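You operate a simulated robot arm through the tools that you are given. There is no shell and no other tool. Be economical: measure what you need, move in short steps, check, and stop when the job is done.

Carry out the task below with a simulated robot arm. There is one attempt and no reset: what you move stays moved.

## Task
Take the blue cloth and leave it on top of the grey parts box.

The check looks at the end state, three seconds after you hand in, the way a careful person would. Anything else that was tipped, shoved, dropped, spilled or broken makes it a failure. Flat cloth is picked up by pressing the open fingertips on it (5 to 10 N) and closing them slowly along it; thin cloth reads only 2 to 8 mm in the jaws.

## Robot
A 6-joint arm with a two-finger parallel gripper, fixed in place. Base frame: the origin is at the foot of the arm, x ahead of it, y to its left, z up; the work surface is at about z = 0.9. Units: m, rad, N and s.
With the tool pointing down near the work surface it reaches from about 0.24 to 0.66 m from the base axis. Its first joint turns from -1.152 to 1.152 rad. Payload 2.9 kg.
The TCP is the grasp point between the finger pads, 0.03 m short of the fingertips. In the tool frame z runs along the fingers and y along their closing line. The gripper opens to 0.11 m. The fingers are 0.02 m wide and 0.01 m thick; the gripper's body (0.048 by 0.112 m) begins 0.055 m behind the TCP.
Orientation is told as [roll, pitch, yaw] about the base's x, y, z axes, in that order, counted from this pose: with the fingers straight down and closing along the base's y, the tool's x points along the base's -x, its y along +y and its z along -z.

## Interface
- The arm moves only by the tool play_rows. Its argument "plan" is a list of rows, each a list of 2 entries, a list of its own where there are three numbers: the shift along the tool's x, y, z in m, then the turn about the tool's z in rad. In form: [[[tx, ty, tz], yaw], ...]. A call has 1 to 10 rows; each row is the pose to reach, as a shift and turn from the pose commanded when the call began, along the tool's axes at that moment. "fingers" is the gripper command, from -1 (shut) to 1 (fully open), values between in proportion, set as the call begins (left out, the last holds). Each row takes 0.2 s and may step no farther than 0.05 m and 0.15 rad from the row before; otherwise, or with a gripper value out of range, the whole call is refused. A pose out of reach is approached as far as the arm can. The call stops where the force on the tool passes 40 N (or 10 N more than at its start, if that is more) or the arm is blocked; 0.2 s more then pass. Each finger travels about 0.108 m/s and halts on what it meets, pressing with about 37 N; the grip force reading is that of the motor and also rises with nothing between the fingers. The clock runs only during rows and for 0.2 s after the last one: add rows that repeat a pose to give the fingers time. It gives the time, the measured TCP pose, the force on the tool (base axes), the opening and the grip force at its end, in the units of the frame above (readings bear some noise).
- Cameras (640 x 400 px; columns grow to the right, rows downward): "scene" is fixed at [0.0732, 0.4272, 1.3974]; the picture's right is [-0.81, -0.59, 0.00], its down [-0.26, 0.35, -0.90] and it looks along [0.53, -0.72, -0.44] (base axes); focal length 341 px, centre (320, 200). "wrist" rides on the gripper at [0.072, 0.017, -0.103] in the tool frame; the picture's right is [-0.23, 0.97, 0.00], its down [-0.76, -0.18, -0.62] and it looks along [-0.61, -0.14, 0.78] (tool axes); focal length 222 px, centre (320, 200). There is no depth. A picture from a camera that has moved, and an enlarged one, comes with that camera's place and axes in the base frame and with its lens.
- snapshot(camera): a new picture of that camera. The clock stands still meanwhile.
- zoom(camera, box): a new picture of the part [left, top, right, bottom] of that camera's present view, enlarged. The clock stands still meanwhile.
- sign_off(): hands the job in; it is judged then, once.

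Go step by step. Nothing tells you positions but the pictures and the camera data: compare them with the known pose of the tool, close in by small moves and look again before you grip or let go. The budget is 90 turns and 36 pictures, counting those below and the enlarged ones. Unless the task says otherwise, let go and move clear before handing in, and close with one line.

The tools are called after "Request:" by a JSON object that holds its "fn" and its "kwargs". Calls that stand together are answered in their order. play_rows: Moves the arm, as the interface text tells. Its arguments: {"type":"object","properties":{"plan":{"type":"array","items":{"type":"array"}},"fingers":{"type":"number"}},"required":["plan"]} The other tools are called the same way: snapshot (camera) takes a picture; zoom (camera, box) takes an enlarged picture of a part of a camera's view; sign_off () hands the job in.

At the start:

```text
clock: 0.0
tool_pos: [0.4395, -0.2104, 1.2028]
tcp_rot: [0.002, 0.0, 0.0]
force: [-0.2, -0.3, 0.7]
opening: 0.1101
finger_force: 0.0
```

scene: 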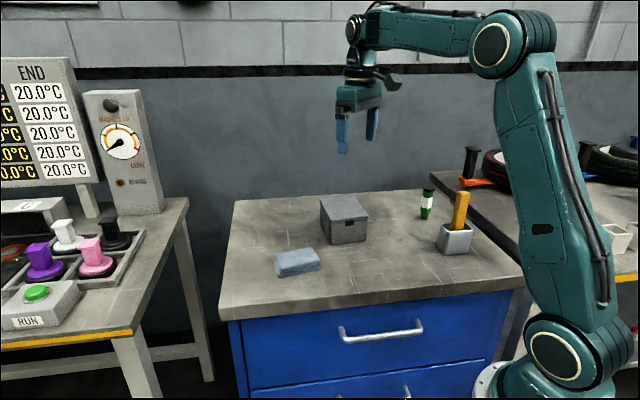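
wrist: 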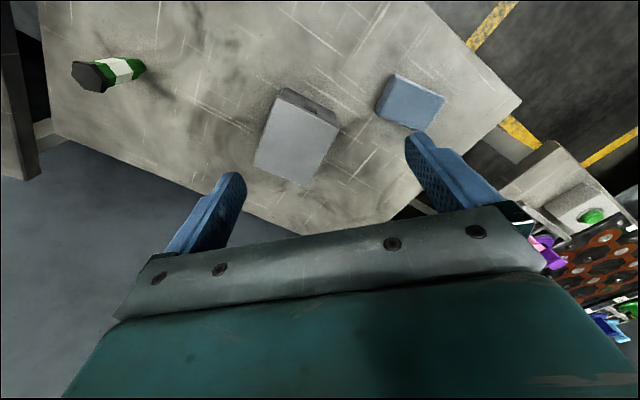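

I see a folded blue cloth at roughly (0.50, -0.06) and the grey box near (0.51, -0.27) with its top at about z = 0.97. I'll enlarge both views to measure them.

Request:
{"fn": "zoom", "kwargs": {"camera": "scene", "box": [240, 180, 400, 280]}}

Request:
{"fn": "zoom", "kwargs": {"camera": "wrist", "box": [230, 50, 470, 200]}}

```text
4.00 times, centred on (320, 230) of scene
camera zoom: at [0.0732, 0.4272, 1.3974], right [-0.81, -0.59, 0.0], down [-0.26, 0.35, -0.9], along [0.53, -0.72, -0.44], focal length 1364 px, centre (320, 80)
```

zoom: 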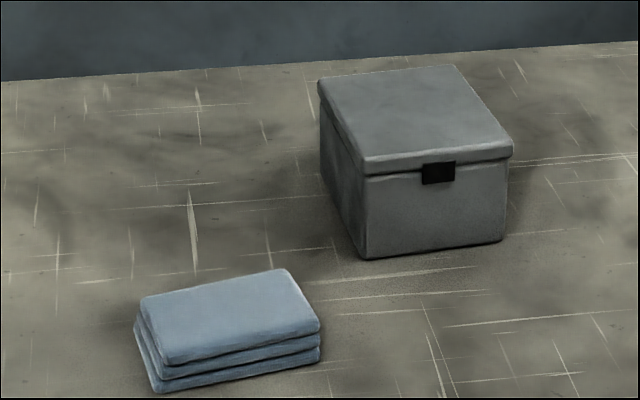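

```text
2.67 times, centred on (350, 125) of wrist
camera zoom: at [0.3678, -0.1909, 1.3056], right [0.23, 0.97, 0.0], down [0.76, -0.18, 0.62], along [0.61, -0.14, -0.78], focal length 592 px, centre (240, 400)
```

zoom: 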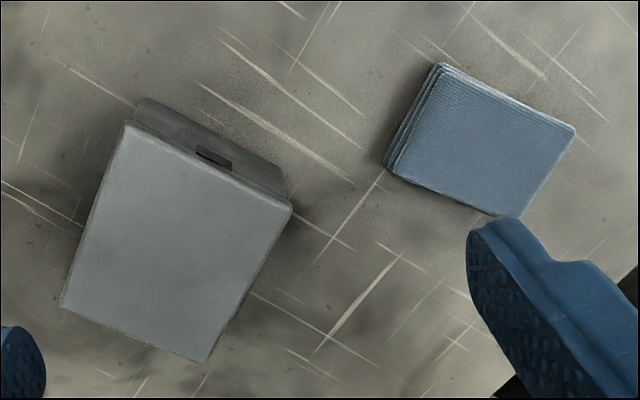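

The cloth is a folded stack of about 0.092 x 0.066 x 0.02 m centred near (0.507, -0.073), with its short side at about -34° in the base frame. The box top is about 0.115 x 0.097 m centred near (0.506, -0.264). I'll move above the cloth and turn so the fingers close across its short side.

Request:
{"fn": "play_rows", "kwargs": {"plan": [[[-0.01, 0.02, 0.024], -0.14], [[-0.02, 0.04, 0.048], -0.28], [[-0.03, 0.06, 0.072], -0.42], [[-0.04, 0.08, 0.096], -0.56], [[-0.05, 0.1, 0.12], -0.7], [[-0.06, 0.12, 0.144], -0.84], [[-0.068, 0.137, 0.168], -0.98], [[-0.068, 0.137, 0.168], -0.98]], "fingers": 1}}

Request:
{"fn": "snapshot", "kwargs": {"camera": "wrist"}}

Request:
{"fn": "zoom", "kwargs": {"camera": "scene", "box": [220, 140, 412, 260]}}

```text
clock: 1.8
tool_pos: [0.508, -0.0718, 1.0357]
tcp_rot: [-0.001, 0.001, 0.981]
force: [0.9, -0.5, 0.4]
opening: 0.1099
finger_force: 0.0
```

```text
31 pictures are left
camera wrist: at [0.4541, -0.1216, 1.1373], right [-0.68, 0.73, 0.0], down [0.57, 0.53, 0.62], along [0.45, 0.43, -0.78], focal length 222 px, centre (320, 200)
```

wrist: 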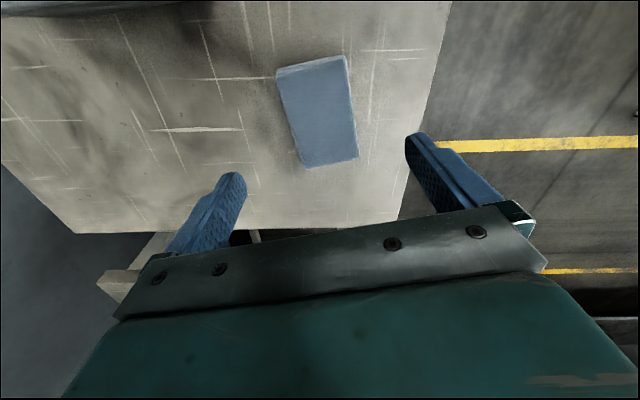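

```text
3.33 times, centred on (316, 200) of scene
camera zoom: at [0.0732, 0.4272, 1.3974], right [-0.81, -0.59, 0.0], down [-0.26, 0.35, -0.9], along [0.53, -0.72, -0.44], focal length 1136 px, centre (333, 200)
```

zoom: 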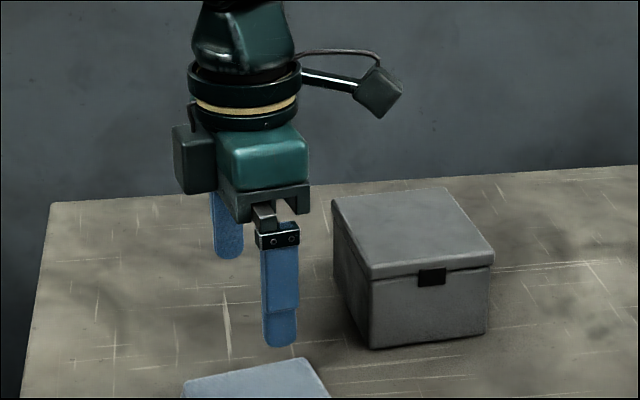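

The wrist view confirms the cloth centre at about (0.506, -0.070), and the tool is centred and aligned over it. I'll go down so the fingers straddle it, stopping just above the table.

Request:
{"fn": "play_rows", "kwargs": {"plan": [[[0, 0, 0.03], 0], [[0, 0, 0.055], 0], [[0, 0, 0.075], 0], [[0, 0, 0.087], 0], [[0, 0, 0.095], 0], [[0, 0, 0.099], 0], [[0, 0, 0.099], 0]], "fingers": 1}}

Request:
{"fn": "snapshot", "kwargs": {"camera": "wrist"}}

Request:
{"fn": "zoom", "kwargs": {"camera": "scene", "box": [220, 180, 380, 280]}}

```text
clock: 3.4
tool_pos: [0.5069, -0.073, 0.9352]
tcp_rot: [0.001, -0.001, 0.977]
force: [-0.5, 0.8, -0.8]
opening: 0.11
finger_force: 0.1
```

```text
29 pictures are left
camera wrist: at [0.4533, -0.1218, 1.0384], right [-0.68, 0.73, 0.0], down [0.57, 0.53, 0.62], along [0.46, 0.42, -0.78], focal length 222 px, centre (320, 200)
```

wrist: 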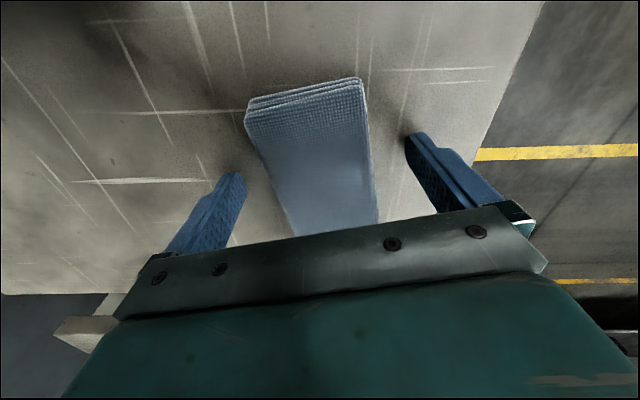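

```text
4.00 times, centred on (300, 230) of scene
camera zoom: at [0.0732, 0.4272, 1.3974], right [-0.81, -0.59, 0.0], down [-0.26, 0.35, -0.9], along [0.53, -0.72, -0.44], focal length 1364 px, centre (400, 80)
```

zoom: 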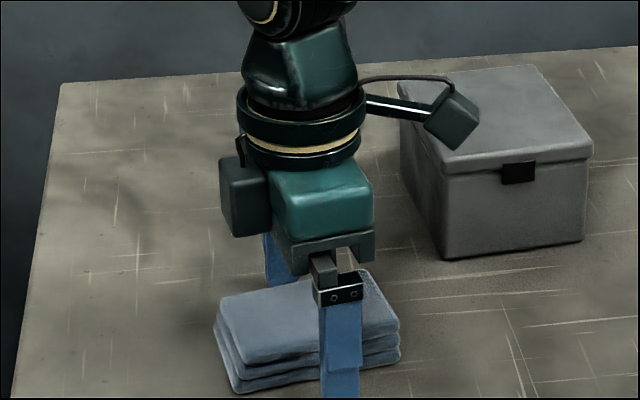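

The fingers straddle the stack with clearance on both sides. I'll close gently to a bit less than the stack's width first.

Request:
{"fn": "play_rows", "kwargs": {"plan": [[[0, 0, 0], 0], [[0, 0, 0], 0], [[0, 0, 0], 0], [[0, 0, 0], 0]], "fingers": 0}}

Request:
{"fn": "snapshot", "kwargs": {"camera": "wrist"}}

```text
clock: 4.4
tool_pos: [0.5073, -0.0721, 0.9355]
tcp_rot: [0.001, 0.001, 0.98]
force: [1.2, 0.2, 0.9]
opening: 0.0652
finger_force: 37.1
```

```text
27 pictures are left
camera wrist: at [0.4534, -0.1218, 1.0385], right [-0.68, 0.73, 0.0], down [0.57, 0.53, 0.62], along [0.46, 0.42, -0.78], focal length 222 px, centre (320, 200)
```

wrist: 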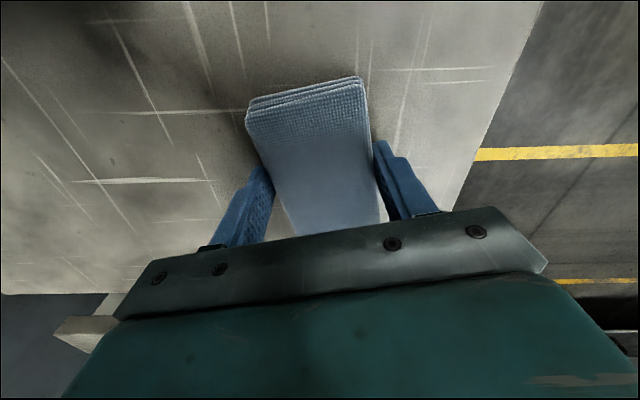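

The grip holds on the stack at 0.065 m, which matches its width. I'll lift straight up and check.

Request:
{"fn": "play_rows", "kwargs": {"plan": [[[0, 0, -0.01], 0], [[0, 0, -0.025], 0], [[0, 0, -0.045], 0], [[0, 0, -0.07], 0], [[0, 0, -0.1], 0], [[0, 0, -0.12], 0], [[0, 0, -0.13], 0], [[0, 0, -0.13], 0]]}}

Request:
{"fn": "snapshot", "kwargs": {"camera": "scene"}}

Request:
{"fn": "snapshot", "kwargs": {"camera": "wrist"}}

```text
clock: 6.2
tool_pos: [0.5082, -0.0731, 1.0668]
tcp_rot: [-0.001, 0.002, 0.98]
force: [-0.6, 0.5, -0.9]
opening: 0.0652
finger_force: 36.5
```

```text
26 pictures are left
```

scene: 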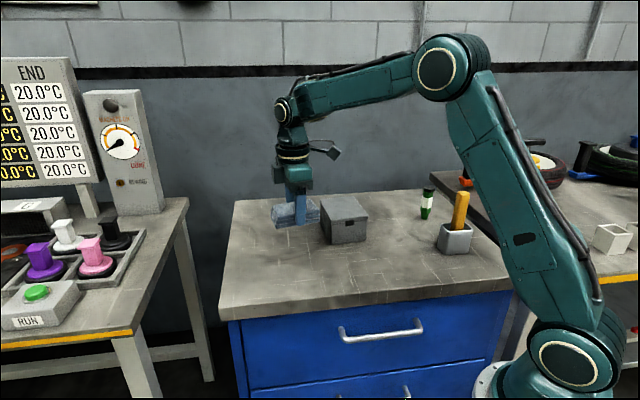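

```text
25 pictures are left
camera wrist: at [0.4539, -0.1219, 1.1687], right [-0.68, 0.73, 0.0], down [0.57, 0.53, 0.62], along [0.46, 0.42, -0.78], focal length 222 px, centre (320, 200)
```

wrist: 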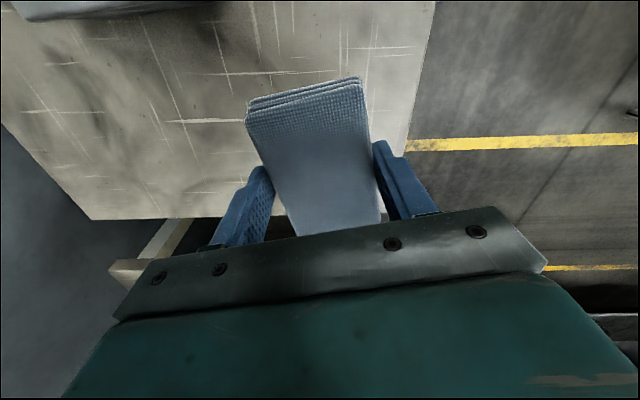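

The cloth is held flat and level, and is clear of the table. Both views put the box top centre near (0.5095, -0.265), so I'll carry it there at this height, turning 0.10 rad to line up with the box.

Request:
{"fn": "play_rows", "kwargs": {"plan": [[[0.0159, -0.0108, 0], 0.01], [[0.0396, -0.027, 0], 0.025], [[0.0634, -0.0433, 0], 0.04], [[0.0872, -0.0595, 0], 0.055], [[0.111, -0.0757, 0], 0.07], [[0.1347, -0.092, 0], 0.085], [[0.1506, -0.1028, 0], 0.095], [[0.1585, -0.1082, 0], 0.1], [[0.1585, -0.1082, 0], 0.1]]}}

Request:
{"fn": "zoom", "kwargs": {"camera": "scene", "box": [272, 160, 432, 260]}}

Request:
{"fn": "snapshot", "kwargs": {"camera": "wrist"}}

```text
clock: 8.2
tool_pos: [0.5095, -0.2655, 1.0643]
tcp_rot: [0.0, 0.002, 0.88]
force: [-0.4, 1.2, -0.5]
opening: 0.0649
finger_force: 37.0
```

```text
4.00 times, centred on (352, 210) of scene
camera zoom: at [0.0732, 0.4272, 1.3974], right [-0.81, -0.59, 0.0], down [-0.26, 0.35, -0.9], along [0.53, -0.72, -0.44], focal length 1364 px, centre (192, 160)
```

zoom: 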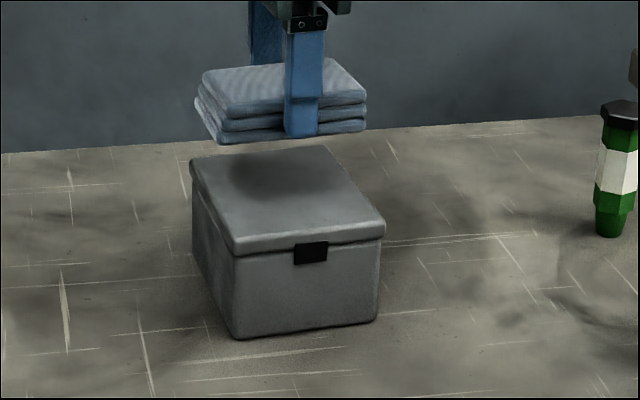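

```text
23 pictures are left
camera wrist: at [0.4508, -0.3085, 1.1683], right [-0.61, 0.8, 0.0], down [0.62, 0.47, 0.62], along [0.5, 0.38, -0.78], focal length 222 px, centre (320, 200)
```

wrist: 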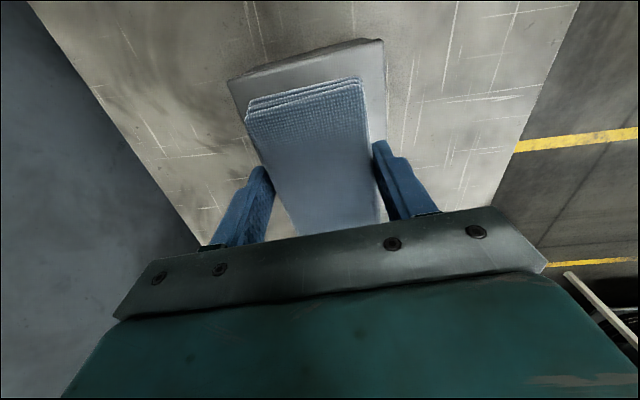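

The cloth sits over the box and lines up with it. I'll lower it most of the way and look again.

Request:
{"fn": "play_rows", "kwargs": {"plan": [[[0, 0, 0.012], 0], [[0, 0, 0.025], 0], [[0, 0, 0.036], 0], [[0, 0, 0.043], 0], [[0, 0, 0.043], 0]]}}

Request:
{"fn": "zoom", "kwargs": {"camera": "scene", "box": [272, 160, 432, 260]}}

Request:
{"fn": "snapshot", "kwargs": {"camera": "wrist"}}

```text
clock: 9.4
tool_pos: [0.5086, -0.2638, 1.0217]
tcp_rot: [0.002, 0.002, 0.88]
force: [0.5, 0.0, 0.1]
opening: 0.0652
finger_force: 37.2
```

```text
4.00 times, centred on (352, 210) of scene
camera zoom: at [0.0732, 0.4272, 1.3974], right [-0.81, -0.59, 0.0], down [-0.26, 0.35, -0.9], along [0.53, -0.72, -0.44], focal length 1364 px, centre (192, 160)
```

zoom: 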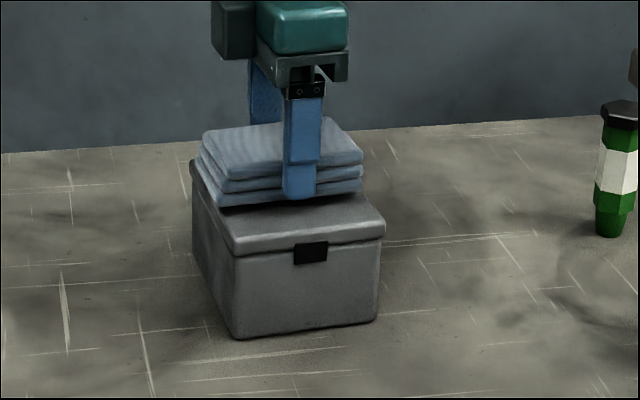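

```text
21 pictures are left
camera wrist: at [0.4503, -0.3083, 1.1252], right [-0.61, 0.8, 0.0], down [0.62, 0.47, 0.62], along [0.5, 0.38, -0.78], focal length 222 px, centre (320, 200)
```

wrist: 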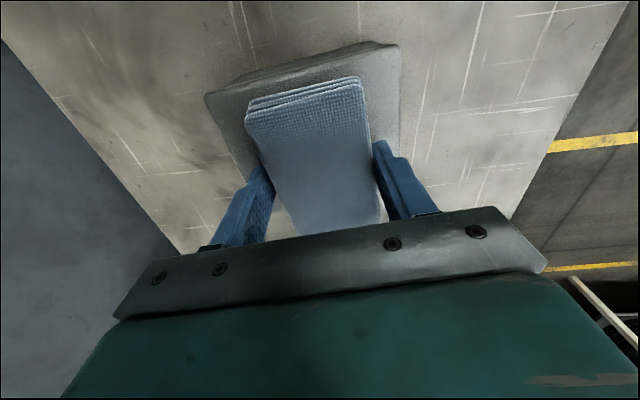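

The cloth is centred with about 1 to 1.5 cm still to go. I'll creep down in short calls and watch the force.

Request:
{"fn": "play_rows", "kwargs": {"plan": [[[0, 0, 0.003], 0], [[0, 0, 0.006], 0], [[0, 0, 0.009], 0], [[0, 0, 0.009], 0]]}}

Request:
{"fn": "zoom", "kwargs": {"camera": "scene", "box": [304, 180, 384, 230]}}

```text
clock: 10.4
tool_pos: [0.5093, -0.264, 1.014]
tcp_rot: [-0.001, 0.0, 0.878]
force: [-0.5, 1.1, 6.8]
opening: 0.0647
finger_force: 36.3
```

```text
8.00 times, centred on (344, 205) of scene
camera zoom: at [0.0731, 0.4273, 1.3974], right [-0.81, -0.59, 0.0], down [-0.26, 0.35, -0.9], along [0.53, -0.72, -0.44], focal length 2727 px, centre (128, 160)
```

zoom: 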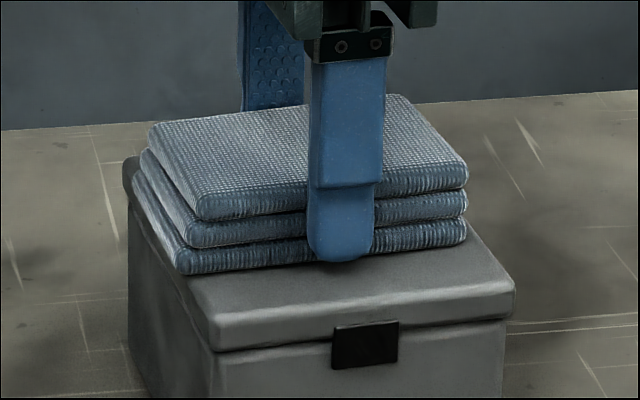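

The force has risen to about 7 N, so the cloth is resting on the lid, well inside its edges. I'll open the fingers.

Request:
{"fn": "play_rows", "kwargs": {"plan": [[[0, 0, 0], 0], [[0, 0, 0], 0], [[0, 0, 0], 0]], "fingers": 0.65}}

Request:
{"fn": "zoom", "kwargs": {"camera": "scene", "box": [304, 180, 384, 230]}}

Request:
{"fn": "snapshot", "kwargs": {"camera": "wrist"}}

```text
clock: 11.2
tool_pos: [0.5084, -0.2633, 1.0133]
tcp_rot: [-0.002, 0.001, 0.879]
force: [0.5, -1.0, -0.3]
opening: 0.0907
finger_force: 0.1
```

```text
8.00 times, centred on (344, 205) of scene
camera zoom: at [0.0732, 0.4272, 1.3974], right [-0.81, -0.59, 0.0], down [-0.26, 0.35, -0.9], along [0.53, -0.72, -0.44], focal length 2727 px, centre (128, 160)
```

zoom: 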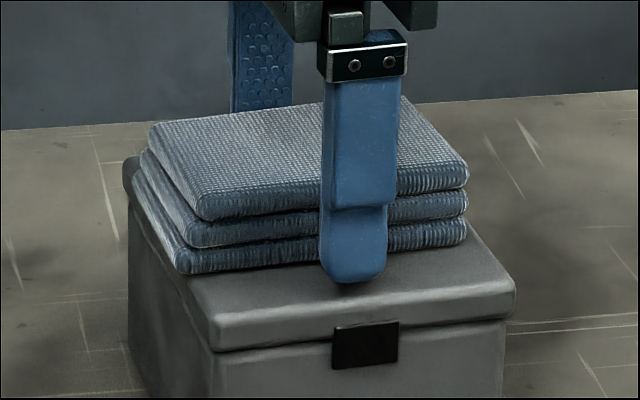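

```text
18 pictures are left
camera wrist: at [0.4506, -0.3083, 1.1166], right [-0.61, 0.8, 0.0], down [0.62, 0.47, 0.62], along [0.5, 0.38, -0.78], focal length 222 px, centre (320, 200)
```

wrist: 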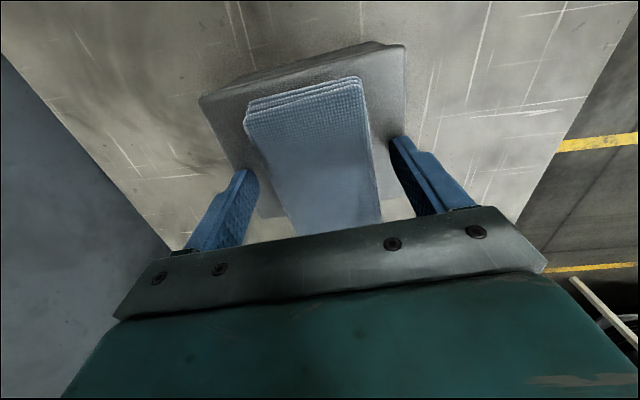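

The fingers are clear and the cloth hasn't moved. I'll rise straight up and check.

Request:
{"fn": "play_rows", "kwargs": {"plan": [[[0, 0, -0.01], 0], [[0, 0, -0.025], 0], [[0, 0, -0.05], 0], [[0, 0, -0.08], 0], [[0, 0, -0.11], 0], [[0, 0, -0.14], 0], [[0, 0, -0.16], 0], [[0, 0, -0.16], 0]]}}

Request:
{"fn": "snapshot", "kwargs": {"camera": "scene"}}

Request:
{"fn": "snapshot", "kwargs": {"camera": "wrist"}}

```text
clock: 13.0
tool_pos: [0.5087, -0.2648, 1.173]
tcp_rot: [-0.001, 0.002, 0.879]
force: [-0.6, -0.5, -0.2]
opening: 0.0909
finger_force: 0.1
```

```text
17 pictures are left
```

scene: 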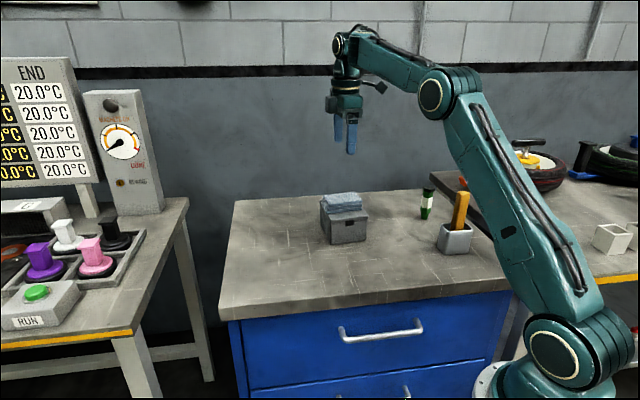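

```text
16 pictures are left
camera wrist: at [0.45, -0.3082, 1.2766], right [-0.61, 0.8, 0.0], down [0.62, 0.47, 0.62], along [0.5, 0.38, -0.78], focal length 222 px, centre (320, 200)
```

wrist: 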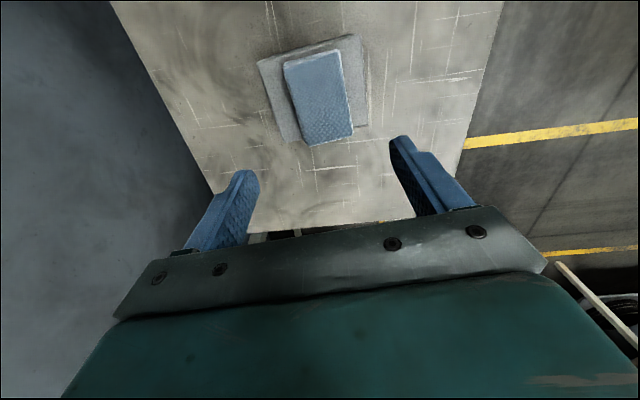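

The cloth lies folded and steady on the box lid. The box and its neighbours haven't moved, and the gripper is open and well clear, so I'm handing in.

Request:
{"fn": "sign_off", "kwargs": {}}

```text
The job is handed in.
```

The blue cloth is on top of the grey parts box, still folded, and nothing else was moved.
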